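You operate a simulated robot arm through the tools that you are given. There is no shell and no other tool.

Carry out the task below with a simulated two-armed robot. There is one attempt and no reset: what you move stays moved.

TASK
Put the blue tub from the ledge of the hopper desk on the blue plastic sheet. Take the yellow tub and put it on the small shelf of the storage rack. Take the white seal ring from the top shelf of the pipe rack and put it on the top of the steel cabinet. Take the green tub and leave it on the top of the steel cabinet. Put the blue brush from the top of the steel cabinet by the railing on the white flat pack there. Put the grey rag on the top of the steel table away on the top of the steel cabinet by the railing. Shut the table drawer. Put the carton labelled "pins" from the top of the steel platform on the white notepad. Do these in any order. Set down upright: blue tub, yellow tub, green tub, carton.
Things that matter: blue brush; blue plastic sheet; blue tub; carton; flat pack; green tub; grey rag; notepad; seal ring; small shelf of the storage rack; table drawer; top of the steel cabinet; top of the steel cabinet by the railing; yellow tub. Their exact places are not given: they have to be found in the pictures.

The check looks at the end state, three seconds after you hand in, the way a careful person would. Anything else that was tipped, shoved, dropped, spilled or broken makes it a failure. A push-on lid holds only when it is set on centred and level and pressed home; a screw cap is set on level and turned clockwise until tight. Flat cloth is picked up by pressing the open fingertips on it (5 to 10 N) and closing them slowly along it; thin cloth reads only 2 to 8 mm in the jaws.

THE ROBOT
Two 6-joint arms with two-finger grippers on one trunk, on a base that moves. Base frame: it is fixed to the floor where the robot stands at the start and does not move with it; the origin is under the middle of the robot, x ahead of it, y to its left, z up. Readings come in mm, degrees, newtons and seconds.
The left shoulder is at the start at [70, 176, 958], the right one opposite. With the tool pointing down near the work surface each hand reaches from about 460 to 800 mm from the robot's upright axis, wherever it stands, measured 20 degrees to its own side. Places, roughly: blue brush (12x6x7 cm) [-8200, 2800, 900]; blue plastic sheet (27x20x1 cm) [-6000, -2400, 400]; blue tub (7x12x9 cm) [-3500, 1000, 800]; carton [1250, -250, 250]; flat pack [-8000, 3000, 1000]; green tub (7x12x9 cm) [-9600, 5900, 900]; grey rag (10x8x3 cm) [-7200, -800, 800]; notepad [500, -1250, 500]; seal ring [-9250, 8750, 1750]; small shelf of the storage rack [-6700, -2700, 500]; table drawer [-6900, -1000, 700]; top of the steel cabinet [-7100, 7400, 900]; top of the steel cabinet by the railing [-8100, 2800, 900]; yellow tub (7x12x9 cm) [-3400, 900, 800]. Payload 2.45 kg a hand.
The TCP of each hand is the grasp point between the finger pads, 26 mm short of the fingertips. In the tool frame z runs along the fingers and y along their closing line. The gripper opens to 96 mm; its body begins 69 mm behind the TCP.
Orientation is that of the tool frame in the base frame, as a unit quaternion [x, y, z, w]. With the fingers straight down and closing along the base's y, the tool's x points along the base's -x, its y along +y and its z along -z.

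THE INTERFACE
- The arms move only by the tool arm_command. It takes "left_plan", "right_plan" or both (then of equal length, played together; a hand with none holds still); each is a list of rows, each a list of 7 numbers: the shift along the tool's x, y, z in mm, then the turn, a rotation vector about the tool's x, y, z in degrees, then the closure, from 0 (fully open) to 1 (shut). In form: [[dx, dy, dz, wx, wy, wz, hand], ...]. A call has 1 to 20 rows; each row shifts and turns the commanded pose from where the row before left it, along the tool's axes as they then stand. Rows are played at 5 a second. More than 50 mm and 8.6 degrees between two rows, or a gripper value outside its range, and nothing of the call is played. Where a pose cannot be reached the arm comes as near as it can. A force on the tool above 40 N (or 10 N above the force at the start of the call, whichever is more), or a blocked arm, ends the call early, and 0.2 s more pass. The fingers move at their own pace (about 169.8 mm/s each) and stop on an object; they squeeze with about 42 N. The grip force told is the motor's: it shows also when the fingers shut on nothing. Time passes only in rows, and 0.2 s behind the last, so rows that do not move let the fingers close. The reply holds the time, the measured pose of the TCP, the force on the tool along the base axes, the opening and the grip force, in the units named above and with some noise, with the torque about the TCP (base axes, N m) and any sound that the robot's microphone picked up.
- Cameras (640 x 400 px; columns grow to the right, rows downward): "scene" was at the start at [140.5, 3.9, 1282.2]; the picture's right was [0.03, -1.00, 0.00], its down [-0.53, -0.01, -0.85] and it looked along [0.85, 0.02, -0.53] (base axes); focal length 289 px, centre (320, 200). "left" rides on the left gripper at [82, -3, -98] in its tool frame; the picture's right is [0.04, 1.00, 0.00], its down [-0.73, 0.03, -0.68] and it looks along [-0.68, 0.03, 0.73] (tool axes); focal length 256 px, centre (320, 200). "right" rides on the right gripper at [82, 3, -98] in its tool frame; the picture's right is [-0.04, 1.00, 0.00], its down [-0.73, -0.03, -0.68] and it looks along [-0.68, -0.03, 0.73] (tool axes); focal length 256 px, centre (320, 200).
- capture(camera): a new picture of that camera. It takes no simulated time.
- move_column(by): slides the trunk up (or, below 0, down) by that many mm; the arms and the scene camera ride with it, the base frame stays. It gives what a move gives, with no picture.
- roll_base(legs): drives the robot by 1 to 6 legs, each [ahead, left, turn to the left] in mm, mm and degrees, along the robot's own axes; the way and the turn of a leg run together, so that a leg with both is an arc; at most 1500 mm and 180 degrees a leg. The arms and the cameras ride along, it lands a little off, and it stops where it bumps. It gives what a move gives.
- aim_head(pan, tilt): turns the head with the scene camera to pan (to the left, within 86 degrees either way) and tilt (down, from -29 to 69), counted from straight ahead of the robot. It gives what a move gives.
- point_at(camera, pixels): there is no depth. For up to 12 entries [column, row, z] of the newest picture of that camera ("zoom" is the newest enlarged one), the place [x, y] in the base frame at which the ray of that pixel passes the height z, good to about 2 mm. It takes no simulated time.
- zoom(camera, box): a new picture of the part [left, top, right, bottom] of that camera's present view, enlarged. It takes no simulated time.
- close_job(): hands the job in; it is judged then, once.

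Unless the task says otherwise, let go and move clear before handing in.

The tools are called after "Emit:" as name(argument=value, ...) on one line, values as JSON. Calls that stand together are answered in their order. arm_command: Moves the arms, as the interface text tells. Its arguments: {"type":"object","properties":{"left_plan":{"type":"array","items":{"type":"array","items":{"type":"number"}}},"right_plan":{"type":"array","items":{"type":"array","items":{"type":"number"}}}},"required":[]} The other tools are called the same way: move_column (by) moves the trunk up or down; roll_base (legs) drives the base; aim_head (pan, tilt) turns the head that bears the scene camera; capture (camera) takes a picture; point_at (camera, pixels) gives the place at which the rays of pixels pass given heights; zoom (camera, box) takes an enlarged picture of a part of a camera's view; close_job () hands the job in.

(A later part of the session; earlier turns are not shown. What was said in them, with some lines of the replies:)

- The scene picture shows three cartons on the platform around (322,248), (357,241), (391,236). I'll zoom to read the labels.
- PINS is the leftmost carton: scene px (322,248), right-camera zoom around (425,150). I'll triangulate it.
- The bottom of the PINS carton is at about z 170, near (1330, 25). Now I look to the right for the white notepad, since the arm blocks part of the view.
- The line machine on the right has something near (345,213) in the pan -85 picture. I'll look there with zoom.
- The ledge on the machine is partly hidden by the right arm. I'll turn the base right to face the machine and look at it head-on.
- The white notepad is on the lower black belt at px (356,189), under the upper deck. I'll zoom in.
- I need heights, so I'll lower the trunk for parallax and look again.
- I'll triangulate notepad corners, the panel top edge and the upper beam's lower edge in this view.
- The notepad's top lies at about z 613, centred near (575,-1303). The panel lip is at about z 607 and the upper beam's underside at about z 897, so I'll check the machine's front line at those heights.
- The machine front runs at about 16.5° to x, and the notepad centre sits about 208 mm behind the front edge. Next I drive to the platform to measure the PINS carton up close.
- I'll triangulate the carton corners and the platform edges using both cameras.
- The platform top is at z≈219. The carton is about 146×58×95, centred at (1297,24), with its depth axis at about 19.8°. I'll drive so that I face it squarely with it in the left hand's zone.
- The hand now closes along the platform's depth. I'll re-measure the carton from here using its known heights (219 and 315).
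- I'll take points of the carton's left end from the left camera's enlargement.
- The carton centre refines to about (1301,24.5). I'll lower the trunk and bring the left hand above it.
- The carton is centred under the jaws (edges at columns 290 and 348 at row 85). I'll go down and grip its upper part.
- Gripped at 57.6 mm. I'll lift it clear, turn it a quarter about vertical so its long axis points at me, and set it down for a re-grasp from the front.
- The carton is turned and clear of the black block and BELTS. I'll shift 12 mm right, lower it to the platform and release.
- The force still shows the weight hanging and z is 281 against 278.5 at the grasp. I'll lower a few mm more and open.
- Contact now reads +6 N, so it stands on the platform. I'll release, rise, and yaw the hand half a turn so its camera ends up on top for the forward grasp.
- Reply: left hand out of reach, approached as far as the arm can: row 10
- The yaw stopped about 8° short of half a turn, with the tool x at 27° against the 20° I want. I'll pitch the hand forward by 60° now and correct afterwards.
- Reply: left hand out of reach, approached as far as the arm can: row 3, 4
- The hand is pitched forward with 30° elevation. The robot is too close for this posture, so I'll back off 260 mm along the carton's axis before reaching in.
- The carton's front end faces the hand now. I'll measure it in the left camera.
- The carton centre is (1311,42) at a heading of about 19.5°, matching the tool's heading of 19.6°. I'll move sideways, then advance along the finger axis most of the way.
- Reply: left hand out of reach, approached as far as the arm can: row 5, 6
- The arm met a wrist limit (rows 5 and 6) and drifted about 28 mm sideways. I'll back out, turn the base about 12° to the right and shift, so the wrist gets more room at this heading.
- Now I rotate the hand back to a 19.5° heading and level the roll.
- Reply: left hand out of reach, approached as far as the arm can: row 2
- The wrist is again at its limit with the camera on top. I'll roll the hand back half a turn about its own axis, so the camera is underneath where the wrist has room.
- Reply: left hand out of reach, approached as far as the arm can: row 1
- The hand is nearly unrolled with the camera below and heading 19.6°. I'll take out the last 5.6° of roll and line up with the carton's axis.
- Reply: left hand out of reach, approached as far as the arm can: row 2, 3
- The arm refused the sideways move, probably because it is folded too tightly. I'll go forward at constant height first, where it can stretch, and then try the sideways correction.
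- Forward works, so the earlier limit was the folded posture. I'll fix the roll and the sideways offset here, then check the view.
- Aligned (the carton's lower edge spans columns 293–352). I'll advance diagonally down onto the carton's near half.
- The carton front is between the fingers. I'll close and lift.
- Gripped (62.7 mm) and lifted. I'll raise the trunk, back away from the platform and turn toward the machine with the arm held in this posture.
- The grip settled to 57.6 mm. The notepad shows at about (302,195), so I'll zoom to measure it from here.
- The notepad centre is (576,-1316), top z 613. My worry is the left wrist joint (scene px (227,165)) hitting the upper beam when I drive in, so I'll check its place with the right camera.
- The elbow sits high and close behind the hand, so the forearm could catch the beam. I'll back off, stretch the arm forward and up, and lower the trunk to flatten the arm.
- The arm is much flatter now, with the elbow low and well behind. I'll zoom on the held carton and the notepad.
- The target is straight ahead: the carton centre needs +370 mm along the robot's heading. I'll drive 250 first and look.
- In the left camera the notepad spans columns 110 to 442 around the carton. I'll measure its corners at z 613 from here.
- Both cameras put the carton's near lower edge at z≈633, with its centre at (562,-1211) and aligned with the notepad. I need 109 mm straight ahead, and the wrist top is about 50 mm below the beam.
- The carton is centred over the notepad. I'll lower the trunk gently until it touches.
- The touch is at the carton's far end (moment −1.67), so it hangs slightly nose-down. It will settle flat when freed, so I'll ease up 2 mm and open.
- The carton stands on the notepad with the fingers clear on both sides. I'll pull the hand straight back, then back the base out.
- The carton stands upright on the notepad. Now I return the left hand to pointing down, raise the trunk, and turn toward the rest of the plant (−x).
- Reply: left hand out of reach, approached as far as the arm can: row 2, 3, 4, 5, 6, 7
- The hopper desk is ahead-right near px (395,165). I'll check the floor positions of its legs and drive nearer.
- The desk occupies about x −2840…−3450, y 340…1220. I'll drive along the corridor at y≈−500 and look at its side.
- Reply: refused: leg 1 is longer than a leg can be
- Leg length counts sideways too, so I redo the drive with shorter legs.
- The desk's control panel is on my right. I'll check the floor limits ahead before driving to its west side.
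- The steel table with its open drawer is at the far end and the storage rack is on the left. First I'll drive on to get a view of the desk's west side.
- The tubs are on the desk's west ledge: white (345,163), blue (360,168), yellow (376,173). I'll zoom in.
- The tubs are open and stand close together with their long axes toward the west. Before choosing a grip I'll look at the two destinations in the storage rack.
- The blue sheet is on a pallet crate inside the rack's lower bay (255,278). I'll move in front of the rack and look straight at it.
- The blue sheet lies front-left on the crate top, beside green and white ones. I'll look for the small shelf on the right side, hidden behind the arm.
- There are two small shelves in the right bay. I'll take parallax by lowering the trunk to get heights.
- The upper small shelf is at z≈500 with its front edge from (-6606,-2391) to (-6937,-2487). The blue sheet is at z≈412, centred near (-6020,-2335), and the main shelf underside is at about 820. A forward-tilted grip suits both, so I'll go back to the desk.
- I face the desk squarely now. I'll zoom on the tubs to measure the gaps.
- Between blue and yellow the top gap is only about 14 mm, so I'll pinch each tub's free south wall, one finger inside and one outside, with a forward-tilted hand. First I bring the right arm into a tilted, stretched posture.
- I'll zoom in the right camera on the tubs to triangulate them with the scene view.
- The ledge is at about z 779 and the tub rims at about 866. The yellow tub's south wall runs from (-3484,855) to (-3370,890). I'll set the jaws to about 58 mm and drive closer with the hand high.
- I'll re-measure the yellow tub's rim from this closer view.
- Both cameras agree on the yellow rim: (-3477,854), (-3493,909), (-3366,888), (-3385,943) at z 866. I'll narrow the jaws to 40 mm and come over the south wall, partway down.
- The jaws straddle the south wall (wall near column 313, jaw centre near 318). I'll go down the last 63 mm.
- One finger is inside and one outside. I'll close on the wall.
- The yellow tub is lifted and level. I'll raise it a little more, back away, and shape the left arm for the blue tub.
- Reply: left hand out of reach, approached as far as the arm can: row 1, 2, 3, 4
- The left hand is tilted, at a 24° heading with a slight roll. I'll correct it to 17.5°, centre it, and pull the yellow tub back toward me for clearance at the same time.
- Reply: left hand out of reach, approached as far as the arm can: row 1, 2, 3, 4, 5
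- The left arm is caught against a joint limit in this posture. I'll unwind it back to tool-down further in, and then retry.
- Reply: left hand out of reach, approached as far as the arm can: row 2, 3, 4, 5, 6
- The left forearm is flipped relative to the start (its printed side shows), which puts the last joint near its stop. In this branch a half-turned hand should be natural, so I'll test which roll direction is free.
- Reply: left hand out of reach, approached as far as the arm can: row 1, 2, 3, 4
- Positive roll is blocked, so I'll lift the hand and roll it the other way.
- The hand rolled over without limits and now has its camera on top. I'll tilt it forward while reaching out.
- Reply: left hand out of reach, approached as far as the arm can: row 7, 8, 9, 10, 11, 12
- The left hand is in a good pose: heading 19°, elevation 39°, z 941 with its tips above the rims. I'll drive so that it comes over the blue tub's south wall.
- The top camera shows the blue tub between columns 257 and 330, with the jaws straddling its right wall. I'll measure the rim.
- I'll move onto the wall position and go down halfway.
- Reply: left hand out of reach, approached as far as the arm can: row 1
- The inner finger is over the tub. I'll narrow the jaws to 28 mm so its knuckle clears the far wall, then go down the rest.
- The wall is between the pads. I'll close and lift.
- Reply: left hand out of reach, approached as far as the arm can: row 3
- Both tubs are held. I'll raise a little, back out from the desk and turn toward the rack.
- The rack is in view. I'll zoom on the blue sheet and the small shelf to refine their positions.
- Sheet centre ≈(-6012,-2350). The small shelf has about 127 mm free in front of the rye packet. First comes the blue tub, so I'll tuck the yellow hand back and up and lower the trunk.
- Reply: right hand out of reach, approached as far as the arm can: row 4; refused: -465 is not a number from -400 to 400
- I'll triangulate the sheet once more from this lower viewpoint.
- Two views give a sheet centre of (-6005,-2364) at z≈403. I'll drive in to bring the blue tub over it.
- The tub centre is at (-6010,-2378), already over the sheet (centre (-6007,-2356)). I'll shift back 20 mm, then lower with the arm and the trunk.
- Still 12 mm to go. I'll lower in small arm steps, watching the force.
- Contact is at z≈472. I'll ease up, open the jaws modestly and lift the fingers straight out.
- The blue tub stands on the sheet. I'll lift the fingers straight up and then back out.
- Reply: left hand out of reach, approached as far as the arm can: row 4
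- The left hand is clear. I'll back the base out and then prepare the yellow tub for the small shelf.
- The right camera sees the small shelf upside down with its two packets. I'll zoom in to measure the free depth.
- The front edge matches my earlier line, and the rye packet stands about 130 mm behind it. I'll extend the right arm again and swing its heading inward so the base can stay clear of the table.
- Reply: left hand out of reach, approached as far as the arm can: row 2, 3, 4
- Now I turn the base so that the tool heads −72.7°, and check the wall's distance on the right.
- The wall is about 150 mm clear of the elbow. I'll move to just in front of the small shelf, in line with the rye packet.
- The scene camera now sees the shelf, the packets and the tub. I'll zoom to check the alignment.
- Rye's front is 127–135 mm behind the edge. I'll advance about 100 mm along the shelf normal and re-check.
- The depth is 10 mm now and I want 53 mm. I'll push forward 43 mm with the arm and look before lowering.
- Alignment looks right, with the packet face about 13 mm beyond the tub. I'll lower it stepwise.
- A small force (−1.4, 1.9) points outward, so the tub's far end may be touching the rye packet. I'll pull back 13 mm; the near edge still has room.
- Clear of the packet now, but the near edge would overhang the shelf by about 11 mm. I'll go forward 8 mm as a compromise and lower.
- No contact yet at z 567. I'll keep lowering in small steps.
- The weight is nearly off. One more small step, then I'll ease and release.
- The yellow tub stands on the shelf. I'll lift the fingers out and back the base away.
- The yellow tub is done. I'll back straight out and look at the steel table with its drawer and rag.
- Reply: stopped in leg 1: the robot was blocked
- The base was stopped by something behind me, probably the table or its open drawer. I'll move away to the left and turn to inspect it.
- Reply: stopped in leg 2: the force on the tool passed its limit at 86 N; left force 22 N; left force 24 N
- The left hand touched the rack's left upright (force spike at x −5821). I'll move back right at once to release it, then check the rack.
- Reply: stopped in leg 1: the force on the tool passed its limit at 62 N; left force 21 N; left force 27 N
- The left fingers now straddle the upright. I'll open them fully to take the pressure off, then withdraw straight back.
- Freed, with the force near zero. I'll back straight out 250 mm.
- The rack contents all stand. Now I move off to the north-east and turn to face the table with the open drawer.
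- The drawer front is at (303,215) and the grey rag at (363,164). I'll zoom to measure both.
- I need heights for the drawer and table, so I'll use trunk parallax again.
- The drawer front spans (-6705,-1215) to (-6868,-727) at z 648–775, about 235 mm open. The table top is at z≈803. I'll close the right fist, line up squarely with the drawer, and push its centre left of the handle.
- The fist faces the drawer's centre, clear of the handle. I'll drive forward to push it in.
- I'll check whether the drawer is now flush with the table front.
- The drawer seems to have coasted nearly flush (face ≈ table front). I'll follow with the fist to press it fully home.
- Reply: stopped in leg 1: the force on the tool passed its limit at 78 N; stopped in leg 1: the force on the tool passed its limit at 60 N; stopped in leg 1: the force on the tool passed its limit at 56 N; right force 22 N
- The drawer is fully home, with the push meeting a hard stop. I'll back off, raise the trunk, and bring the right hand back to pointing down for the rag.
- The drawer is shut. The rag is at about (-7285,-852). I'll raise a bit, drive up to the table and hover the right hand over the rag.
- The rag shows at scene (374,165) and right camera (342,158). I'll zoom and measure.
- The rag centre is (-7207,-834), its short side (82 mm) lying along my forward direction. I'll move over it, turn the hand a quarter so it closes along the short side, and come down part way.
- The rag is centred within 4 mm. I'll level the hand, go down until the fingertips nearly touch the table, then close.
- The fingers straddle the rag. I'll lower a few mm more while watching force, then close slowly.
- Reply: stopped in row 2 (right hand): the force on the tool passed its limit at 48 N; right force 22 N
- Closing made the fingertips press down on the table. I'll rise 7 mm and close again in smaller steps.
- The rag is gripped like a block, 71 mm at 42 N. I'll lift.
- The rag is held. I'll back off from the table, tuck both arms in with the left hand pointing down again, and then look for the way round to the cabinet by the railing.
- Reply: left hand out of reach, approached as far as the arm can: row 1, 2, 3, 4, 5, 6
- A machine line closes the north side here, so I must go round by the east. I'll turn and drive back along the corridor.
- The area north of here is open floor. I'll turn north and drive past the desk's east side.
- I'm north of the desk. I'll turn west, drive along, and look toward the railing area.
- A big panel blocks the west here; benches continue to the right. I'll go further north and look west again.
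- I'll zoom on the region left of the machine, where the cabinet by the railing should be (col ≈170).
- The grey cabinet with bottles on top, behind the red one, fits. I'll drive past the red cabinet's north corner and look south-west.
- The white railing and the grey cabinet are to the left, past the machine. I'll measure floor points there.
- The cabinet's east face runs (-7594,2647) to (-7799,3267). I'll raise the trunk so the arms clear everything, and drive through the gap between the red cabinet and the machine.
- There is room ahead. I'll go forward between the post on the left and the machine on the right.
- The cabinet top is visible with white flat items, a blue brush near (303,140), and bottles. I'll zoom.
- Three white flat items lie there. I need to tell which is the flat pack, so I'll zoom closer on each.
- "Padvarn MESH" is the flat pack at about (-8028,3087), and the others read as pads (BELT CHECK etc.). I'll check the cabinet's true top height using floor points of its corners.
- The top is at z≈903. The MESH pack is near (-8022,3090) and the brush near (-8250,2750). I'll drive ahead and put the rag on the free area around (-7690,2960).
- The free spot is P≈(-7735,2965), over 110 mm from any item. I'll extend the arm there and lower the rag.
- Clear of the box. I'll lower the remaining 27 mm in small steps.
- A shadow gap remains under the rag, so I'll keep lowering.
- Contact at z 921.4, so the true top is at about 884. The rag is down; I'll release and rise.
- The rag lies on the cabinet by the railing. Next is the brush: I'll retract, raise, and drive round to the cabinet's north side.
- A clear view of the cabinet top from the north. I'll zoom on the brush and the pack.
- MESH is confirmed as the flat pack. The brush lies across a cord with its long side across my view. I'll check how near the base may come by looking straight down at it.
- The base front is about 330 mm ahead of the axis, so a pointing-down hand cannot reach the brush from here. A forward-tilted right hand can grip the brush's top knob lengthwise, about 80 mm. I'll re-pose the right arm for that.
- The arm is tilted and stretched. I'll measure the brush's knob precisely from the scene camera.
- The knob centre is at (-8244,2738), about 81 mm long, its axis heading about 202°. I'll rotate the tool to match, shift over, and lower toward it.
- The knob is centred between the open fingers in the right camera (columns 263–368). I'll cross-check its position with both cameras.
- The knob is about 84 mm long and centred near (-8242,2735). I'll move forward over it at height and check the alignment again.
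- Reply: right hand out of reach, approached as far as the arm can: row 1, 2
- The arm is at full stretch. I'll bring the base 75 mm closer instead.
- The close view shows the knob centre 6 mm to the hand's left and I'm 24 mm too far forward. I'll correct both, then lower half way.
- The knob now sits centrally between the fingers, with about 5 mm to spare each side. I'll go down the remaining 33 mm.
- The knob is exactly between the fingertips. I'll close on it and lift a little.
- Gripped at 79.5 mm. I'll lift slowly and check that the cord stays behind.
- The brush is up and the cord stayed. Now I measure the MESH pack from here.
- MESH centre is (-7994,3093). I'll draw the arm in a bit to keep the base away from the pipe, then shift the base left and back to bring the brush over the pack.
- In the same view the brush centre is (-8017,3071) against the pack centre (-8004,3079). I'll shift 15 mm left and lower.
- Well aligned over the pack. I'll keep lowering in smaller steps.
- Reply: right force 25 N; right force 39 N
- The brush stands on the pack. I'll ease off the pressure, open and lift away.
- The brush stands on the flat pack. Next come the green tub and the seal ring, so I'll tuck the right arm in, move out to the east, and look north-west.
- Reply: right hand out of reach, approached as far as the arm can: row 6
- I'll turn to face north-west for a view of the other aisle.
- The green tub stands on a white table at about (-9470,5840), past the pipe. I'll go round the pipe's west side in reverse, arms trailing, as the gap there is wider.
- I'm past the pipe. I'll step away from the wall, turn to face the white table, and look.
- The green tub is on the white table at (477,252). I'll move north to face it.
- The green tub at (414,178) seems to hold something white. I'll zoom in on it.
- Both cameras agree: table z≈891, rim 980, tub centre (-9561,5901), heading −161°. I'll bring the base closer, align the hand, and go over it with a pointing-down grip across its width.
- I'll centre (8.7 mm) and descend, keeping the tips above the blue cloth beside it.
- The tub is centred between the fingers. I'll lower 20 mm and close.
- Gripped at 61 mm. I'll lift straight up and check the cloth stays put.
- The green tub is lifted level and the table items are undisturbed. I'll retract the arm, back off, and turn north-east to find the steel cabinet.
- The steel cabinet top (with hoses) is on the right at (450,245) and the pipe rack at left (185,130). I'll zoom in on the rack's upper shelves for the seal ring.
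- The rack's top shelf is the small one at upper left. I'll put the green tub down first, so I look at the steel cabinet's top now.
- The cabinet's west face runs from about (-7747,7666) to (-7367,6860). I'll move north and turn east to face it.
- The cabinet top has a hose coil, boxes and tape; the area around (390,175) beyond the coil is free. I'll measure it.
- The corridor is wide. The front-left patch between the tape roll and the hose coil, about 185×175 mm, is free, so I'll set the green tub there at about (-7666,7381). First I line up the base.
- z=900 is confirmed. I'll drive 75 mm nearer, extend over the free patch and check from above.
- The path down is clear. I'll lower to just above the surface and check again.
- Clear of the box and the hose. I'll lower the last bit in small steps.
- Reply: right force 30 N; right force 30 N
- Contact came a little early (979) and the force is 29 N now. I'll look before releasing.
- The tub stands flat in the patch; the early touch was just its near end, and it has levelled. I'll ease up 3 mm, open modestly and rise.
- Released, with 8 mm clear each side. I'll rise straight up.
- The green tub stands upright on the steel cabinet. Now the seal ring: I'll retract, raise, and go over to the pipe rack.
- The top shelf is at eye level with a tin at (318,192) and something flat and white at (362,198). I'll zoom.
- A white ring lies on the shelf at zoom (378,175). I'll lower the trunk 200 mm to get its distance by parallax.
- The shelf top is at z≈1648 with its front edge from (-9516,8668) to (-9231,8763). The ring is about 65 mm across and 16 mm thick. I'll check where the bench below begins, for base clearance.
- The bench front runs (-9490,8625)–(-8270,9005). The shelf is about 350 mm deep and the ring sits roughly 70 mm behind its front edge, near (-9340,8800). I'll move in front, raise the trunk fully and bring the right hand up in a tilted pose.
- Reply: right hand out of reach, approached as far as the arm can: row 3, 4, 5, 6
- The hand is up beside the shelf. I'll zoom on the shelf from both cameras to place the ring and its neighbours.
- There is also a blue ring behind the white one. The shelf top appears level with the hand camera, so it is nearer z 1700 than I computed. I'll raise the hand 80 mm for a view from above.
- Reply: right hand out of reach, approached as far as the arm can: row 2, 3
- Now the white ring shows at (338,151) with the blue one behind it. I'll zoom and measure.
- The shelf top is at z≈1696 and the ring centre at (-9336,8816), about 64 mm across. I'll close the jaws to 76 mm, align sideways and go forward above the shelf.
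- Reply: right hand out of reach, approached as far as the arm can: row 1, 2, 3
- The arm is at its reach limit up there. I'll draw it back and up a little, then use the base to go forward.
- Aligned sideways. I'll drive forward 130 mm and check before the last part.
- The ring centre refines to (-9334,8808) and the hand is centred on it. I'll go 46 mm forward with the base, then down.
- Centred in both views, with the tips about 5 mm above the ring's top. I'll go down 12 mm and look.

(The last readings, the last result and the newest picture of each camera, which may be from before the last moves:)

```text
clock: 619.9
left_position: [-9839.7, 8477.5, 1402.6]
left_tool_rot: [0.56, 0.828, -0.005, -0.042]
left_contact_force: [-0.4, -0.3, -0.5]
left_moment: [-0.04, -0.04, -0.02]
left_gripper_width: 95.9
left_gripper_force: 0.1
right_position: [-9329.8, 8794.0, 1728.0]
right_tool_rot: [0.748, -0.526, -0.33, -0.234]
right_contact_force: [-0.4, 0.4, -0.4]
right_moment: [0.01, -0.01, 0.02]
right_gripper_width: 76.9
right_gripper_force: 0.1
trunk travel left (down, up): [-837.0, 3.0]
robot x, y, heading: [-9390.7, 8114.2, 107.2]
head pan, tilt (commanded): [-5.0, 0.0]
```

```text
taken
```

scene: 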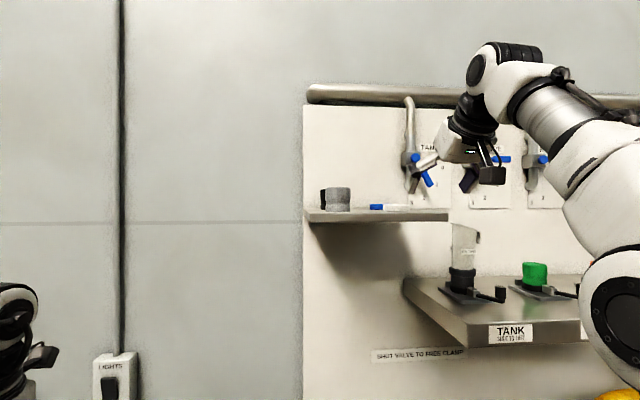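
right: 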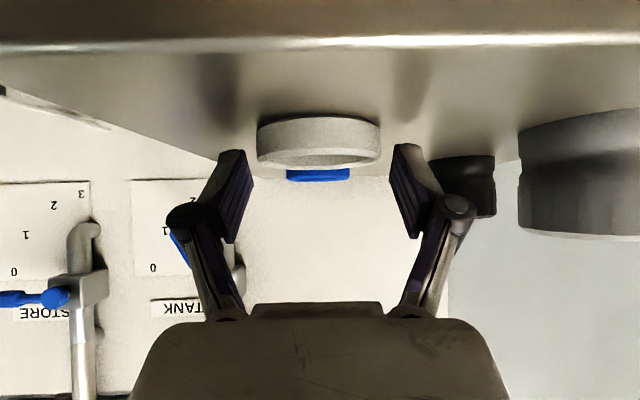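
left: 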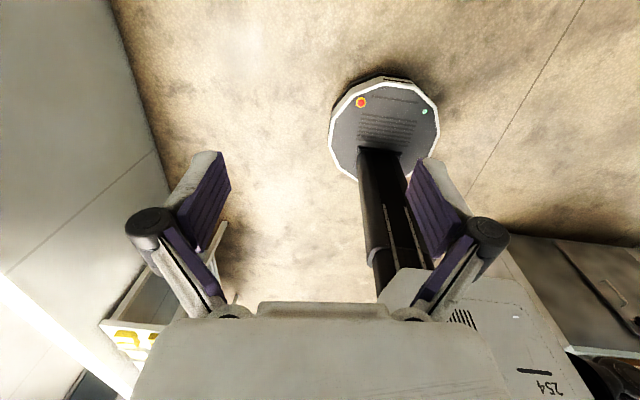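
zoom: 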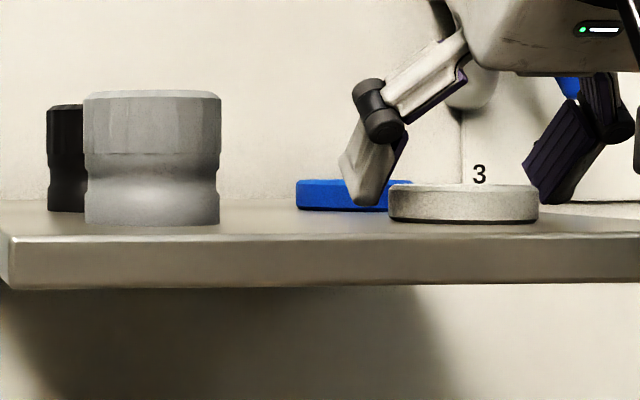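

The tips overlap the ring's upper half, about 8 mm above the shelf. I'll go 4 mm lower and close gently.

Emit:
arm_command(right_plan=[[3, 0, 2.7, 0, 0, 0, 0.2], [0, 0, 0, 0, 0, 0, 0.2], [0, 0, 0, 0, 0, 0, 0.28], [0, 0, 0, 0, 0, 0, 0.4], [0, 0, 0, 0, 0, 0, 0.6], [0, 0, 0, 0, 0, 0, 0.6]])

Emit:
zoom(camera="scene", box=[320, 160, 480, 260])

Emit:
capture(camera="right")

```text
clock: 621.3
left_position: [-9839.2, 8475.7, 1404.0]
left_tool_rot: [0.56, 0.827, -0.004, -0.043]
left_contact_force: [-0.7, 0.2, 0.5]
left_moment: [0.02, -0.02, 0.04]
left_gripper_width: 96.2
left_gripper_force: 0.0
right_position: [-9330.4, 8793.1, 1723.9]
right_tool_rot: [0.748, -0.526, -0.331, -0.233]
right_contact_force: [-0.3, 0.4, 0.2]
right_moment: [-0.02, 0.0, -0.01]
right_gripper_width: 60.0
right_gripper_force: 42.1
trunk travel left (down, up): [-837.0, 3.0]
robot x, y, heading: [-9388.4, 8114.9, 107.0]
head pan, tilt (commanded): [-5.0, 0.0]
```

```text
4.00 times, centred on (400, 210) of scene
```

zoom: 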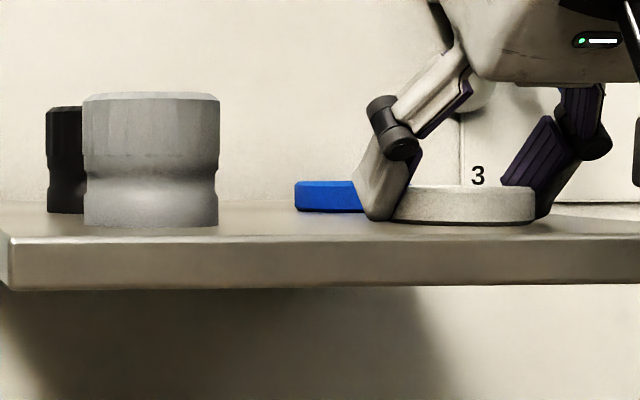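

```text
taken
```

right: 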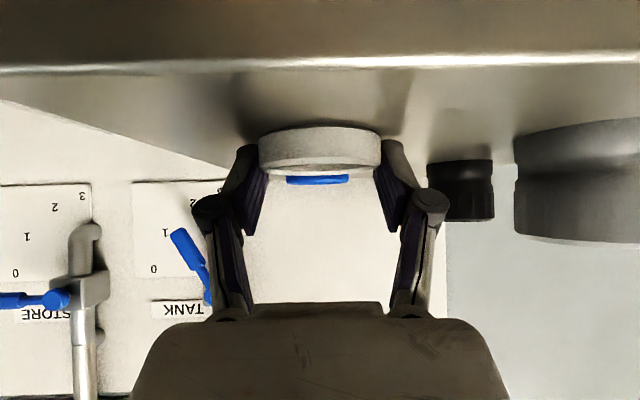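

Gripped at 60 mm. I'll lift a little and check it holds.

Emit:
arm_command(right_plan=[[-5.9, 0, -5.4, 0, 0, 0, 0.8], [-7.4, 0, -6.7, 0, 0, 0, 0.8], [-7.4, 0, -6.7, 0, 0, 0, 0.8], [0, 0, 0, 0, 0, 0, 0.8]])

Emit:
capture(camera="right")

Emit:
zoom(camera="scene", box=[320, 160, 480, 260])

```text
clock: 622.3
left_position: [-9839.8, 8474.8, 1403.6]
left_tool_rot: [0.56, 0.827, -0.004, -0.042]
left_contact_force: [0.1, 0.4, 0.8]
left_moment: [0.01, 0.01, 0.01]
left_gripper_width: 96.1
left_gripper_force: 0.1
right_position: [-9329.6, 8794.0, 1752.2]
right_tool_rot: [0.747, -0.527, -0.331, -0.234]
right_contact_force: [0.1, -0.1, -0.1]
right_moment: [0.01, 0.01, -0.01]
right_gripper_width: 60.1
right_gripper_force: 42.2
trunk travel left (down, up): [-837.0, 3.0]
robot x, y, heading: [-9391.5, 8117.3, 106.9]
head pan, tilt (commanded): [-5.0, 0.0]
```

```text
taken
```

right: 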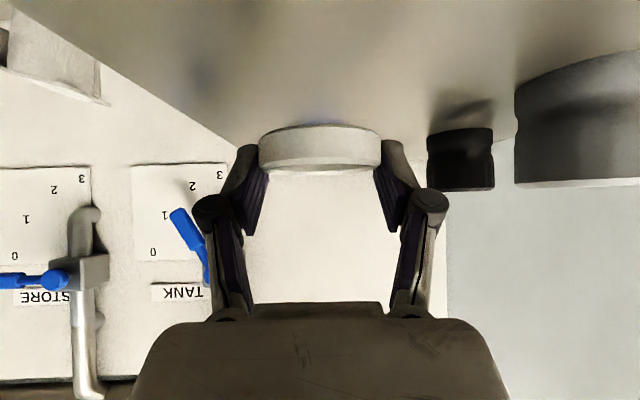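

```text
4.00 times, centred on (400, 210) of scene
```

zoom: 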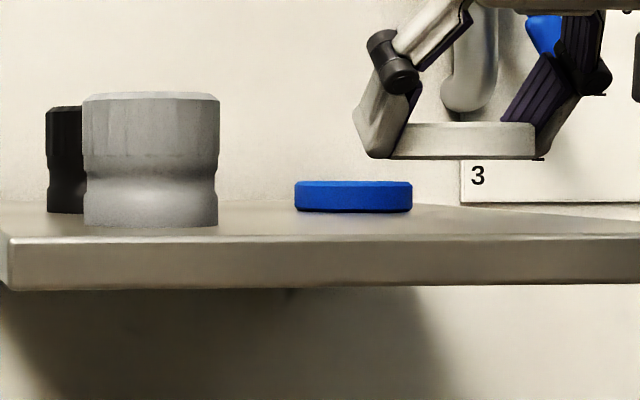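

The white ring is lifted and the blue one is left alone. I'll back out and lower the trunk.

Emit:
roll_base(legs=[[-450, 0, 0]])

Emit:
move_column(by=-300)

Emit:
capture(camera="scene")

```text
clock: 625.0
left_position: [-9707.7, 8055.7, 1403.5]
left_tool_rot: [0.565, 0.824, -0.004, -0.043]
left_contact_force: [0.1, 0.3, 0.2]
left_moment: [0.01, 0.02, -0.02]
left_gripper_width: 95.9
left_gripper_force: 0.1
right_position: [-9195.0, 8370.7, 1751.7]
right_tool_rot: [0.745, -0.53, -0.329, -0.235]
right_contact_force: [-0.3, -0.2, -0.8]
right_moment: [0.04, 0.02, 0.01]
right_gripper_width: 60.0
right_gripper_force: 41.7
trunk travel left (down, up): [-837.0, 3.0]
robot x, y, heading: [-9262.0, 7684.0, 106.8]
head pan, tilt (commanded): [-5.0, 0.0]
```

```text
clock: 628.0
left_position: [-9705.9, 8054.5, 1103.6]
left_tool_rot: [0.564, 0.824, -0.004, -0.043]
left_contact_force: [0.0, 0.2, 0.1]
left_moment: [-0.01, 0.02, -0.04]
left_gripper_width: 95.8
left_gripper_force: 0.1
right_position: [-9193.4, 8366.7, 1451.3]
right_tool_rot: [0.745, -0.53, -0.33, -0.235]
right_contact_force: [0.2, 1.2, -0.6]
right_moment: [0.02, -0.02, -0.03]
right_gripper_width: 60.1
right_gripper_force: 42.1
trunk travel left (down, up): [-537.0, 303.0]
robot x, y, heading: [-9263.1, 7692.2, 106.4]
head pan, tilt (commanded): [-5.0, 0.0]
```

```text
taken
```

scene: 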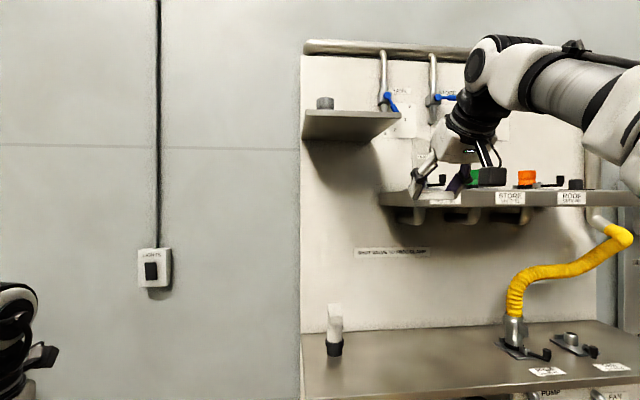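

I'll turn east and move to the cabinet's west side again to choose a spot for the ring.

Emit:
roll_base(legs=[[0, 0, -90], [570, -700, 0]])

Emit:
move_column(by=150)

Emit:
aim_head(pan=-5, tilt=40)

Emit:
capture(camera="scene")

Emit:
zoom(camera="scene", box=[240, 90, 480, 240])

```text
clock: 636.6
left_position: [-8134.0, 7630.6, 1104.2]
left_tool_rot: [0.982, 0.183, 0.028, -0.034]
left_contact_force: [0.3, -0.7, 0.9]
left_moment: [0.01, 0.03, 0.02]
left_gripper_width: 96.0
left_gripper_force: 0.1
right_position: [-7821.5, 7117.3, 1450.5]
right_tool_rot: [-0.151, 0.901, 0.067, 0.4]
right_contact_force: [0.2, 0.6, -0.2]
right_moment: [-0.01, -0.03, 0.01]
right_gripper_width: 59.6
right_gripper_force: 42.1
trunk travel left (down, up): [-537.0, 303.0]
robot x, y, heading: [-8495.0, 7182.5, 16.5]
head pan, tilt (commanded): [-5.0, 0.0]
```

```text
clock: 638.4
left_position: [-8133.1, 7629.6, 1253.6]
left_tool_rot: [0.982, 0.184, 0.027, -0.034]
left_contact_force: [-0.6, 0.1, 0.1]
left_moment: [0.03, 0.04, 0.01]
left_gripper_width: 96.1
left_gripper_force: 0.0
right_position: [-7820.7, 7117.2, 1601.6]
right_tool_rot: [-0.152, 0.902, 0.067, 0.399]
right_contact_force: [-0.8, -0.3, 0.0]
right_moment: [0.03, 0.0, 0.0]
right_gripper_width: 59.8
right_gripper_force: 41.7
trunk travel left (down, up): [-687.0, 153.0]
robot x, y, heading: [-8501.6, 7181.6, 16.2]
head pan, tilt (commanded): [-5.0, 0.0]
```

```text
clock: 639.5
left_position: [-8133.6, 7629.3, 1251.8]
left_tool_rot: [0.982, 0.184, 0.027, -0.033]
left_contact_force: [0.2, 0.6, -0.4]
left_moment: [-0.02, 0.01, 0.0]
left_gripper_width: 96.1
left_gripper_force: 0.1
right_position: [-7819.9, 7116.4, 1602.0]
right_tool_rot: [-0.153, 0.901, 0.067, 0.4]
right_contact_force: [-0.7, 0.1, -1.1]
right_moment: [0.01, 0.01, 0.02]
right_gripper_width: 60.1
right_gripper_force: 41.8
trunk travel left (down, up): [-687.0, 153.0]
robot x, y, heading: [-8497.8, 7180.4, 16.3]
head pan, tilt (commanded): [-5.0, 40.0]
```

```text
taken
```

scene: 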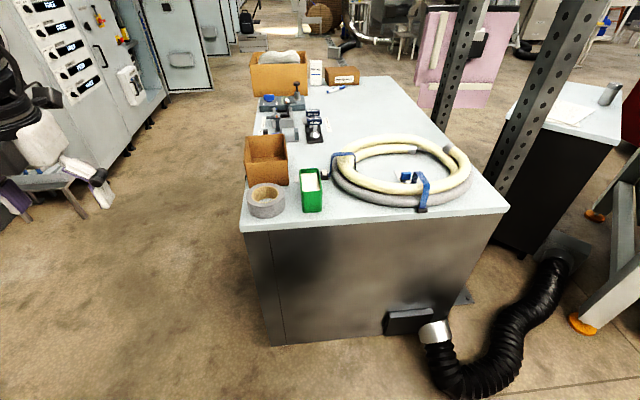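

```text
2.67 times, centred on (360, 165) of scene
```

zoom: 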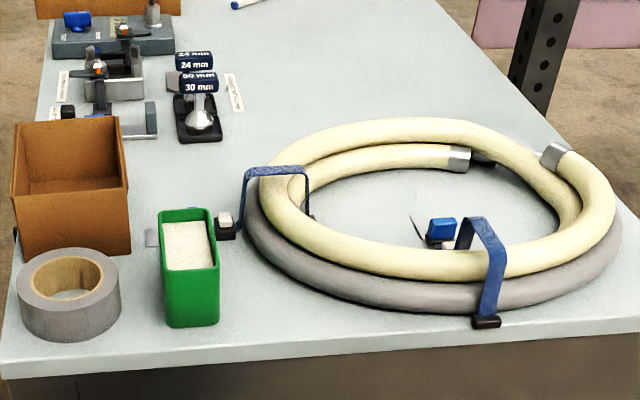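

Emit:
point_at(camera="zoom", pixels=[[300, 100, 900], [340, 85, 900], [400, 85, 900], [240, 60, 900], [360, 215, 900], [300, 215, 900], [415, 225, 900], [430, 120, 900], [240, 130, 900], [5, 370, 900], [250, 255, 900], [620, 250, 900]])

Emit:
point_at(camera="scene", pixels=[[507, 213, 900], [241, 232, 900], [488, 202, 900], [473, 178, 900], [460, 197, 900], [440, 207, 900]])

```text
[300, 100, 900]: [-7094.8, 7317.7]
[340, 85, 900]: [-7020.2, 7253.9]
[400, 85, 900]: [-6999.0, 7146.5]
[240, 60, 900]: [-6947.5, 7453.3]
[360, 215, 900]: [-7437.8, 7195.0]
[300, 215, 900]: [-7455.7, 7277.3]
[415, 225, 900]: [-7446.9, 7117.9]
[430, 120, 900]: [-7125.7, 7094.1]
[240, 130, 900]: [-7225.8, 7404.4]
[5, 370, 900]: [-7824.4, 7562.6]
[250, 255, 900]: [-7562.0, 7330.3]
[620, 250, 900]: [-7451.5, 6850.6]
```

```text
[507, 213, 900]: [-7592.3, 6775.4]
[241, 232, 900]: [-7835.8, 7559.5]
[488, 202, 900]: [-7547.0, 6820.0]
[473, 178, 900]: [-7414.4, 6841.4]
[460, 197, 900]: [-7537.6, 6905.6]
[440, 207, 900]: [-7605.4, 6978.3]
```

Along the west edge between the tub and the coil there is free room. A spot near (-7680,7250) leaves over 25 mm to the coil and 35 mm to the tub even with the fingers. I'll lower the arm to a normal height and bring the trunk down.

Emit:
point_at(camera="zoom", pixels=[[290, 335, 900], [310, 340, 900], [330, 340, 900], [300, 310, 900], [222, 325, 900], [300, 290, 900], [350, 308, 900], [300, 358, 900]])

Emit:
arm_command(right_plan=[[30.6, 0, 27.5, 0, 0, 0, 0.8], [30.6, 0, 27.5, 0, 0, 0, 0.8], [30.6, 0, 27.5, 0, 0, 0, 0.8], [30.6, 0, 27.5, 0, 0, 0, 0.8], [30.6, 0, 27.5, 0, 0, 0, 0.8], [30.6, 0, 27.5, 0, 0, 0, 0.8], [30.6, 0, 27.5, 0, 0, 0, 0.8], [30.6, 0, 27.5, 0, 0, 0, 0.8], [0, 0, 0, 0, 0, 0, 0.8]])

Emit:
move_column(by=-200)

Emit:
capture(camera="scene")

```text
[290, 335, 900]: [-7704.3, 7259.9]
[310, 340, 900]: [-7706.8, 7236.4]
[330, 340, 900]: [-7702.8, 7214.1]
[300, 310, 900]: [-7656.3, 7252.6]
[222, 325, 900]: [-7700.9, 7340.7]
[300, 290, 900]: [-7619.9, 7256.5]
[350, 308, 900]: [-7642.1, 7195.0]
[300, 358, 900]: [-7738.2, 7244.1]
```

```text
clock: 641.5
left_position: [-8133.3, 7629.6, 1253.5]
left_tool_rot: [0.982, 0.184, 0.029, -0.033]
left_contact_force: [-0.6, 0.2, -0.4]
left_moment: [-0.04, 0.0, -0.01]
left_gripper_width: 95.9
left_gripper_force: 0.0
right_position: [-7816.2, 7113.1, 1273.7]
right_tool_rot: [-0.152, 0.902, 0.067, 0.399]
right_contact_force: [-0.2, 0.2, -1.0]
right_moment: [-0.02, -0.01, -0.03]
right_gripper_width: 59.9
right_gripper_force: 42.2
right hand out of reach, approached as far as the arm can: row 4
trunk travel left (down, up): [-687.0, 153.0]
robot x, y, heading: [-8499.3, 7184.5, 16.5]
head pan, tilt (commanded): [-5.0, 40.0]
```

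```text
clock: 643.6
left_position: [-8133.4, 7628.9, 1053.3]
left_tool_rot: [0.982, 0.183, 0.027, -0.034]
left_contact_force: [0.1, -0.1, 0.4]
left_moment: [-0.04, 0.02, 0.01]
left_gripper_width: 96.2
left_gripper_force: 0.1
right_position: [-7816.0, 7113.6, 1074.4]
right_tool_rot: [-0.153, 0.901, 0.067, 0.4]
right_contact_force: [-0.4, -0.2, -0.1]
right_moment: [0.0, 0.02, 0.03]
right_gripper_width: 59.9
right_gripper_force: 41.9
trunk travel left (down, up): [-487.0, 353.0]
robot x, y, heading: [-8498.3, 7183.5, 16.2]
head pan, tilt (commanded): [-5.0, 40.0]
```

```text
taken
```

scene: 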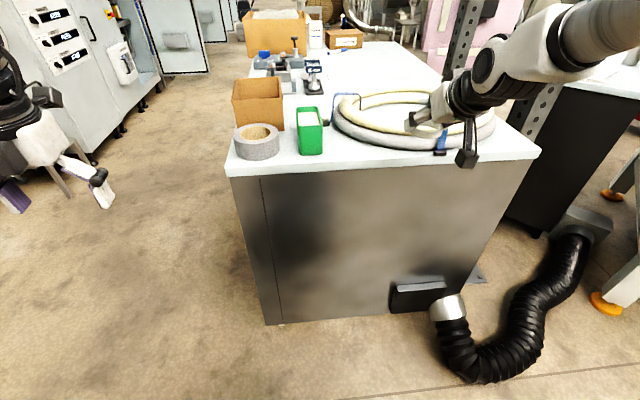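

The target spot is confirmed free. I'll drive over it at height and check from above.

Emit:
roll_base(legs=[[140, 103, 0]])

Emit:
aim_head(pan=-15, tilt=40)

Emit:
capture(camera="scene")

Emit:
zoom(camera="scene", box=[270, 90, 510, 240])

Emit:
capture(camera="right")

```text
clock: 645.1
left_position: [-8028.5, 7767.8, 1052.6]
left_tool_rot: [0.982, 0.183, 0.028, -0.033]
left_contact_force: [0.4, -0.6, 0.7]
left_moment: [0.0, 0.01, 0.02]
left_gripper_width: 95.8
left_gripper_force: 0.0
right_position: [-7713.2, 7250.9, 1072.2]
right_tool_rot: [-0.151, 0.902, 0.065, 0.4]
right_contact_force: [0.5, 1.1, -0.8]
right_moment: [-0.01, 0.03, 0.0]
right_gripper_width: 59.9
right_gripper_force: 42.1
trunk travel left (down, up): [-487.0, 353.0]
robot x, y, heading: [-8393.2, 7322.5, 16.3]
head pan, tilt (commanded): [-5.0, 40.0]
```

```text
clock: 645.8
left_position: [-8030.1, 7768.6, 1052.7]
left_tool_rot: [0.982, 0.182, 0.028, -0.034]
left_contact_force: [0.7, 0.4, 0.0]
left_moment: [0.01, 0.0, 0.0]
left_gripper_width: 96.0
left_gripper_force: 0.1
right_position: [-7713.6, 7250.7, 1073.6]
right_tool_rot: [-0.151, 0.902, 0.066, 0.4]
right_contact_force: [-0.6, 0.7, -0.2]
right_moment: [-0.01, -0.01, 0.01]
right_gripper_width: 59.8
right_gripper_force: 42.1
trunk travel left (down, up): [-487.0, 353.0]
robot x, y, heading: [-8395.0, 7321.4, 16.5]
head pan, tilt (commanded): [-15.0, 40.0]
```

```text
taken
```

scene: 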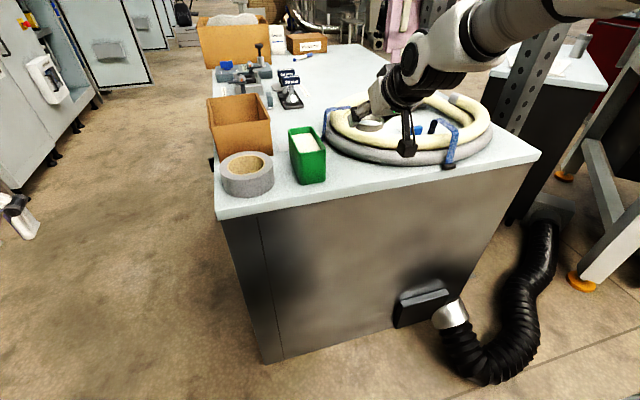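

```text
2.67 times, centred on (390, 165) of scene
```

zoom: 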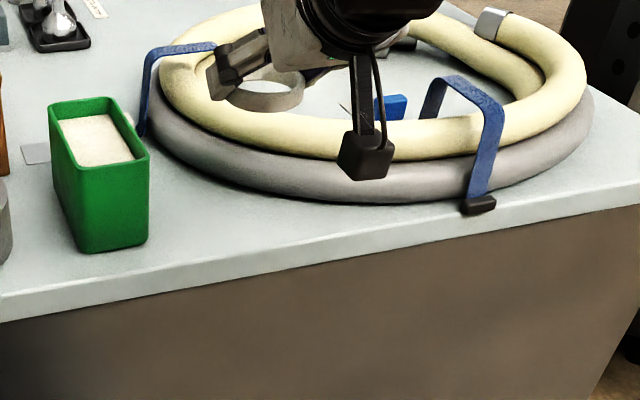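

```text
taken
```

right: 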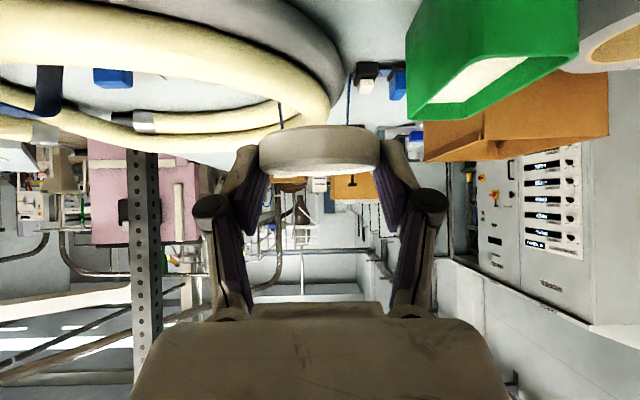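

I'll go 17 mm forward and lower most of the way, then look again.

Emit:
arm_command(right_plan=[[-11.4, -1, 12.6, 0, 0, 0, 0.8], [24.8, 0, 22.3, 0, 0, 0, 0.8], [24.8, 0, 22.3, 0, 0, 0, 0.8], [24.8, 0, 22.3, 0, 0, 0, 0.8], [0, 0, 0, 0, 0, 0, 0.8]])

Emit:
zoom(camera="scene", box=[270, 100, 430, 220])

Emit:
capture(camera="right")

```text
clock: 647.0
left_position: [-8029.4, 7767.5, 1054.0]
left_tool_rot: [0.982, 0.182, 0.028, -0.034]
left_contact_force: [0.1, 0.5, 0.1]
left_moment: [0.0, -0.03, 0.0]
left_gripper_width: 96.0
left_gripper_force: 0.1
right_position: [-7695.0, 7254.5, 973.5]
right_tool_rot: [-0.151, 0.902, 0.067, 0.399]
right_contact_force: [-0.4, 0.1, -0.3]
right_moment: [-0.02, -0.01, 0.0]
right_gripper_width: 59.8
right_gripper_force: 42.1
right hand out of reach, approached as far as the arm can: row 3
trunk travel left (down, up): [-487.0, 353.0]
robot x, y, heading: [-8395.7, 7321.3, 16.4]
head pan, tilt (commanded): [-15.0, 40.0]
```

```text
3.33 times, centred on (350, 160) of scene
```

zoom: 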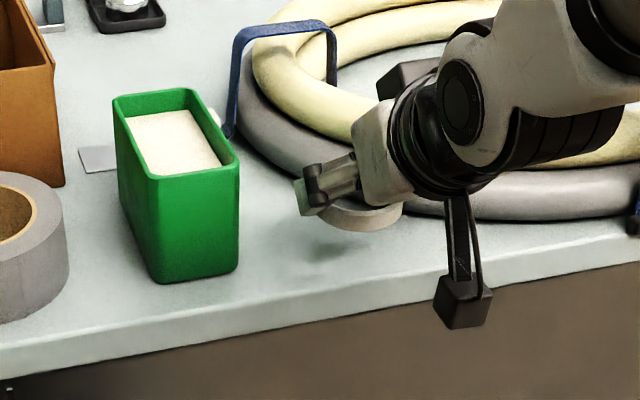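

```text
taken
```

right: 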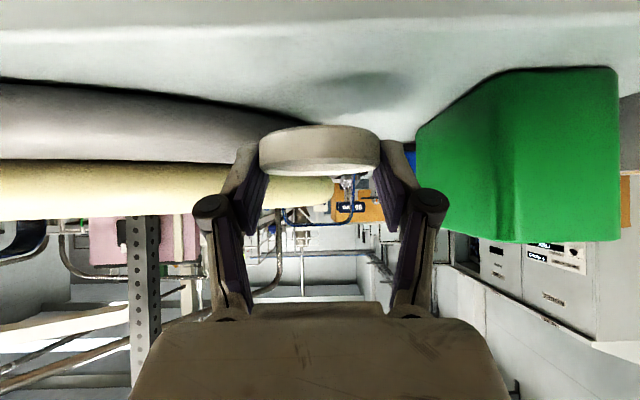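

Good placement: the ring hovers between the tub and the hose with its shadow on the free surface. I'll lower in steps to contact.

Emit:
arm_command(right_plan=[[7.4, 0, 6.7, 0, 0, 0, 0.8], [7.4, 0, 6.7, 0, 0, 0, 0.8], [0, 0, 0, 0, 0, 0, 0.8]])

Emit:
arm_command(right_plan=[[3.7, 0, 3.3, 0, 0, 0, 0.8], [0, 0, 0, 0, 0, 0, 0.8]])

Emit:
zoom(camera="scene", box=[290, 110, 410, 200])

```text
clock: 647.8
left_position: [-8028.9, 7768.6, 1053.4]
left_tool_rot: [0.982, 0.181, 0.028, -0.033]
left_contact_force: [1.3, 0.1, 0.6]
left_moment: [-0.03, 0.02, -0.01]
left_gripper_width: 96.2
left_gripper_force: 0.1
right_position: [-7696.3, 7254.5, 953.2]
right_tool_rot: [-0.151, 0.902, 0.067, 0.4]
right_contact_force: [-0.1, 0.0, -0.6]
right_moment: [0.0, 0.02, -0.01]
right_gripper_width: 59.6
right_gripper_force: 40.9
trunk travel left (down, up): [-487.0, 353.0]
robot x, y, heading: [-8390.9, 7322.6, 16.5]
head pan, tilt (commanded): [-15.0, 40.0]
```

```text
clock: 648.4
left_position: [-8029.7, 7767.0, 1053.6]
left_tool_rot: [0.982, 0.182, 0.028, -0.033]
left_contact_force: [-0.9, -1.1, -0.4]
left_moment: [0.03, 0.03, -0.01]
left_gripper_width: 96.1
left_gripper_force: 0.1
right_position: [-7696.8, 7254.0, 947.5]
right_tool_rot: [-0.152, 0.902, 0.066, 0.4]
right_contact_force: [0.1, -0.3, 0.0]
right_moment: [-0.01, -0.02, 0.0]
right_gripper_width: 60.0
right_gripper_force: 42.0
trunk travel left (down, up): [-487.0, 353.0]
robot x, y, heading: [-8393.6, 7323.3, 16.4]
head pan, tilt (commanded): [-15.0, 40.0]
```

```text
4.44 times, centred on (350, 155) of scene
```

zoom: 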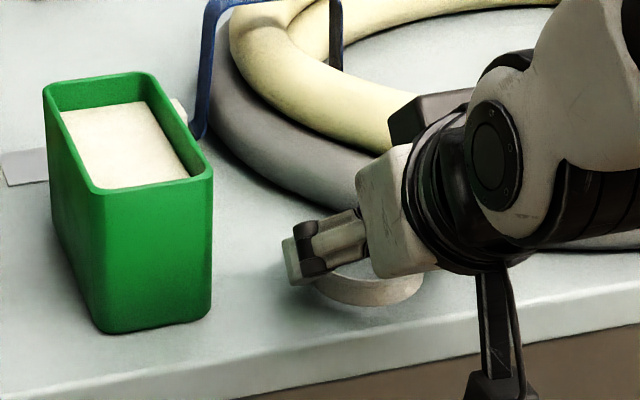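

Emit:
arm_command(right_plan=[[3, 0, 2.7, 0, 0, 0, 0.8], [0, 0, 0, 0, 0, 0, 0.8]])

Emit:
arm_command(right_plan=[[2.2, 0, 2, 0, 0, 0, 0.8], [0, 0, 0, 0, 0, 0, 0.8]])

Emit:
arm_command(right_plan=[[2.2, 0, 2, 0, 0, 0, 0.8], [0, 0, 0, 0, 0, 0, 0.8]])

```text
clock: 649.0
left_position: [-8029.8, 7768.1, 1053.6]
left_tool_rot: [0.982, 0.183, 0.027, -0.033]
left_contact_force: [0.1, -0.3, -0.2]
left_moment: [-0.05, 0.03, 0.01]
left_gripper_width: 96.2
left_gripper_force: 0.1
right_position: [-7697.9, 7255.9, 945.0]
right_tool_rot: [-0.151, 0.902, 0.065, 0.4]
right_contact_force: [0.2, -0.7, 1.4]
right_moment: [0.07, -0.02, 0.02]
right_gripper_width: 59.9
right_gripper_force: 41.5
trunk travel left (down, up): [-487.0, 353.0]
robot x, y, heading: [-8394.7, 7322.4, 16.5]
head pan, tilt (commanded): [-15.0, 40.0]
```

```text
clock: 649.6
left_position: [-8031.5, 7767.0, 1054.2]
left_tool_rot: [0.982, 0.182, 0.029, -0.033]
left_contact_force: [0.9, 0.0, 0.5]
left_moment: [0.01, 0.0, -0.01]
left_gripper_width: 96.0
left_gripper_force: 0.1
right_position: [-7697.9, 7255.9, 944.2]
right_tool_rot: [-0.15, 0.901, 0.066, 0.402]
right_contact_force: [4.5, -2.7, 21.1]
right_moment: [0.38, 0.1, -0.06]
right_gripper_width: 59.7
right_gripper_force: 42.1
trunk travel left (down, up): [-487.0, 353.0]
robot x, y, heading: [-8397.5, 7318.9, 16.3]
head pan, tilt (commanded): [-15.0, 40.0]
```

```text
clock: 650.2
left_position: [-8031.2, 7767.6, 1054.3]
left_tool_rot: [0.982, 0.182, 0.029, -0.033]
left_contact_force: [0.0, 0.2, 0.5]
left_moment: [0.02, 0.02, 0.02]
left_gripper_width: 96.2
left_gripper_force: 0.0
right_position: [-7696.4, 7254.4, 943.8]
right_tool_rot: [-0.149, 0.899, 0.066, 0.407]
right_contact_force: [-6.3, -2.1, 12.1]
right_moment: [0.08, 0.4, 0.11]
right_gripper_width: 60.2
right_gripper_force: 41.2
trunk travel left (down, up): [-487.0, 353.0]
robot x, y, heading: [-8391.4, 7322.5, 16.2]
head pan, tilt (commanded): [-15.0, 40.0]
stopped in row 2 (right hand): the force on the tool passed its limit at 41 N (the readings are from after the stop); the commanded pose is now the measured one
```

Contact at z≈944. I'll ease up 2 mm and open modestly.

Emit:
arm_command(right_plan=[[-1.5, 0, -1.3, 0, 0, 0, 0.8], [0, 0, 0, 0, 0, 0, 0.4], [0, 0, 0, 0, 0, 0, 0.25], [0, 0, 0, 0, 0, 0, 0.2], [0, 0, 0, 0, 0, 0, 0.2]])

Emit:
zoom(camera="scene", box=[290, 110, 410, 200])

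Emit:
capture(camera="right")

```text
clock: 651.4
left_position: [-8028.7, 7767.3, 1052.4]
left_tool_rot: [0.982, 0.182, 0.027, -0.034]
left_contact_force: [-0.5, 0.4, -0.4]
left_moment: [0.0, -0.01, 0.01]
left_gripper_width: 96.0
left_gripper_force: 0.0
right_position: [-7694.6, 7256.7, 942.1]
right_tool_rot: [-0.151, 0.9, 0.067, 0.404]
right_contact_force: [0.8, 0.6, -0.2]
right_moment: [0.03, -0.02, 0.0]
right_gripper_width: 76.8
right_gripper_force: 0.1
trunk travel left (down, up): [-487.0, 353.0]
robot x, y, heading: [-8393.7, 7321.3, 16.2]
head pan, tilt (commanded): [-15.0, 40.0]
```

```text
4.44 times, centred on (350, 155) of scene
```

zoom: 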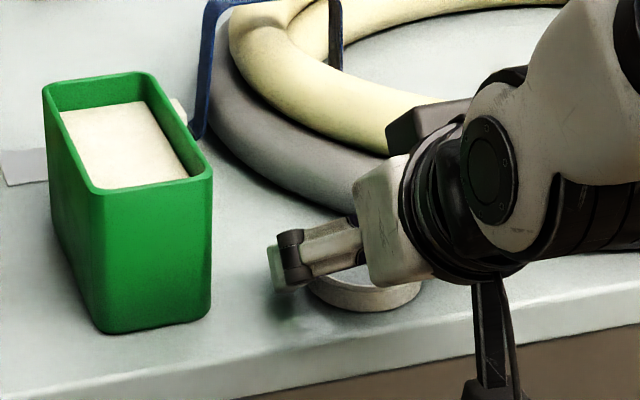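

```text
taken
```

right: 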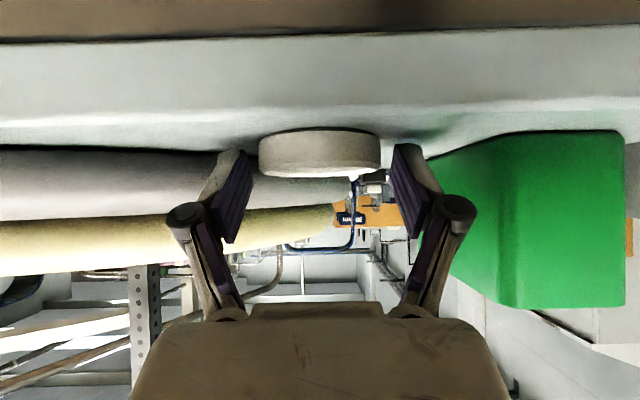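

The ring lies flat on the cabinet. I'll lift straight up and back away.

Emit:
arm_command(right_plan=[[-11.1, 0, -10, 0, 0, 0, 0.2], [-22.3, 0, -20, 0, 0, 0, 0.2], [-22.3, 0, -20, 0, 0, 0, 0.2], [-22.3, 0, -20, 0, 0, 0, 0.2], [0, 0, 0, 0, 0, 0, 0.2]])

Emit:
roll_base(legs=[[-300, 0, 0]])

Emit:
move_column(by=150)

Emit:
capture(camera="scene")

Emit:
zoom(camera="scene", box=[250, 80, 490, 230])

```text
clock: 652.6
left_position: [-8029.2, 7768.3, 1053.7]
left_tool_rot: [0.982, 0.182, 0.028, -0.034]
left_contact_force: [-1.0, -0.2, -0.2]
left_moment: [0.02, 0.02, 0.02]
left_gripper_width: 95.9
left_gripper_force: 0.0
right_position: [-7694.1, 7251.3, 1024.3]
right_tool_rot: [-0.145, 0.899, 0.057, 0.409]
right_contact_force: [0.3, -0.3, 0.0]
right_moment: [0.0, -0.03, 0.0]
right_gripper_width: 76.6
right_gripper_force: 0.0
right hand out of reach, approached as far as the arm can: row 3, 4
trunk travel left (down, up): [-487.0, 353.0]
robot x, y, heading: [-8393.7, 7321.9, 16.5]
head pan, tilt (commanded): [-15.0, 40.0]
```

```text
clock: 654.6
left_position: [-8313.6, 7685.1, 1053.9]
left_tool_rot: [0.982, 0.183, 0.029, -0.034]
left_contact_force: [-0.2, -0.5, 0.0]
left_moment: [0.0, -0.02, 0.03]
left_gripper_width: 96.0
left_gripper_force: 0.1
right_position: [-7976.1, 7170.7, 1023.1]
right_tool_rot: [-0.147, 0.899, 0.059, 0.409]
right_contact_force: [-0.6, 0.3, 0.7]
right_moment: [0.0, 0.05, 0.01]
right_gripper_width: 77.0
right_gripper_force: 0.1
trunk travel left (down, up): [-487.0, 353.0]
robot x, y, heading: [-8674.2, 7234.1, 16.6]
head pan, tilt (commanded): [-15.0, 40.0]
```

```text
clock: 656.4
left_position: [-8313.4, 7685.5, 1203.0]
left_tool_rot: [0.982, 0.182, 0.028, -0.033]
left_contact_force: [0.0, 0.9, -0.9]
left_moment: [0.02, -0.02, -0.02]
left_gripper_width: 96.1
left_gripper_force: 0.0
right_position: [-7975.5, 7169.7, 1174.3]
right_tool_rot: [-0.146, 0.899, 0.058, 0.408]
right_contact_force: [-0.1, 0.5, 0.1]
right_moment: [-0.01, -0.01, 0.0]
right_gripper_width: 76.9
right_gripper_force: 0.0
trunk travel left (down, up): [-637.0, 203.0]
robot x, y, heading: [-8671.8, 7240.0, 16.8]
head pan, tilt (commanded): [-15.0, 40.0]
```

```text
taken
```

scene: 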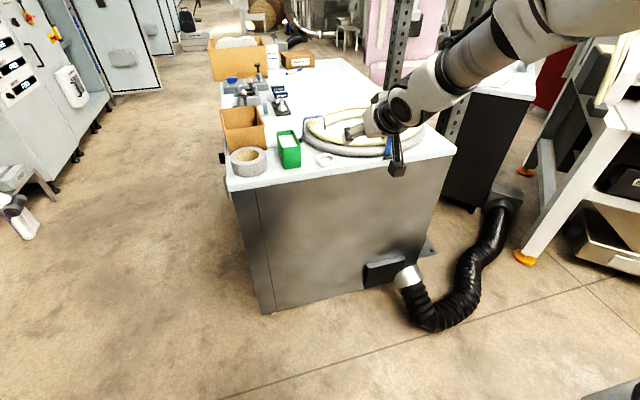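

```text
2.67 times, centred on (370, 155) of scene
```

zoom: 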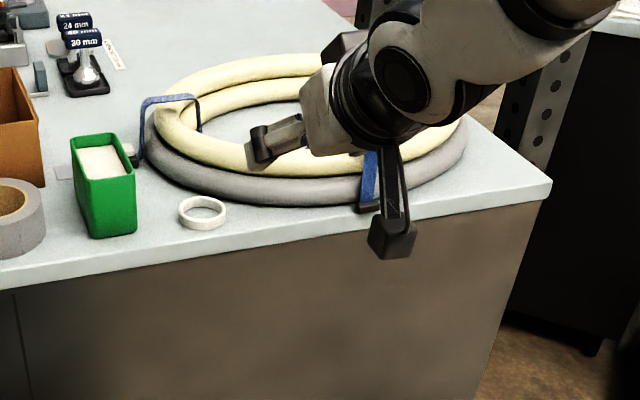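

The white ring lies on the steel cabinet beside the upright green tub. All the other placements were seen in place after release: carton on notepad, blue tub on sheet, yellow tub on small shelf, brush on pack, rag on cabinet, drawer shut. Both hands are empty and clear, so I hand the job in.

Emit:
close_job()

```text
The job is handed in.
```

I handed the job in with all eight tasks done; each placement looked right in the pictures afterwards. I don't have the check's result.

- **Carton "pins":** it stands upright on the white notepad.
- **Blue tub:** it stands upright on the blue plastic sheet.
- **Yellow tub:** it stands upright on the upper of the two small shelves of the storage rack. Its near edge is about flush with the shelf's front edge.
- **Green tub:** it stands upright on the top of the steel cabinet, with its contents still in it.
- **White seal ring:** it lies on the top of the steel cabinet, between the green tub and the hose coil.
- **Blue brush:** it stands on the white pack marked "Padvarn MESH". I took that for the flat pack, since the other white items there read as pads.
- **Grey rag:** it lies on the top of the steel cabinet by the railing.
- **Table drawer:** I pushed it until it hit a hard stop, with up to about 78 N at the end.

**Contacts during the work:**
- **Near the steel table:** backing away from the storage rack, the base bumped something behind it, probably the table or its then-open drawer.
- **Storage rack:** right after that, the left hand hit the rack's left upright at about 86 N. The items on the rack still stood when I looked.
- **Flour packet:** a tub edge may have lightly touched the rye flour packet on the small shelf. It did not appear to move.

I did not go back at the end to look at the rack, table or notepad again.
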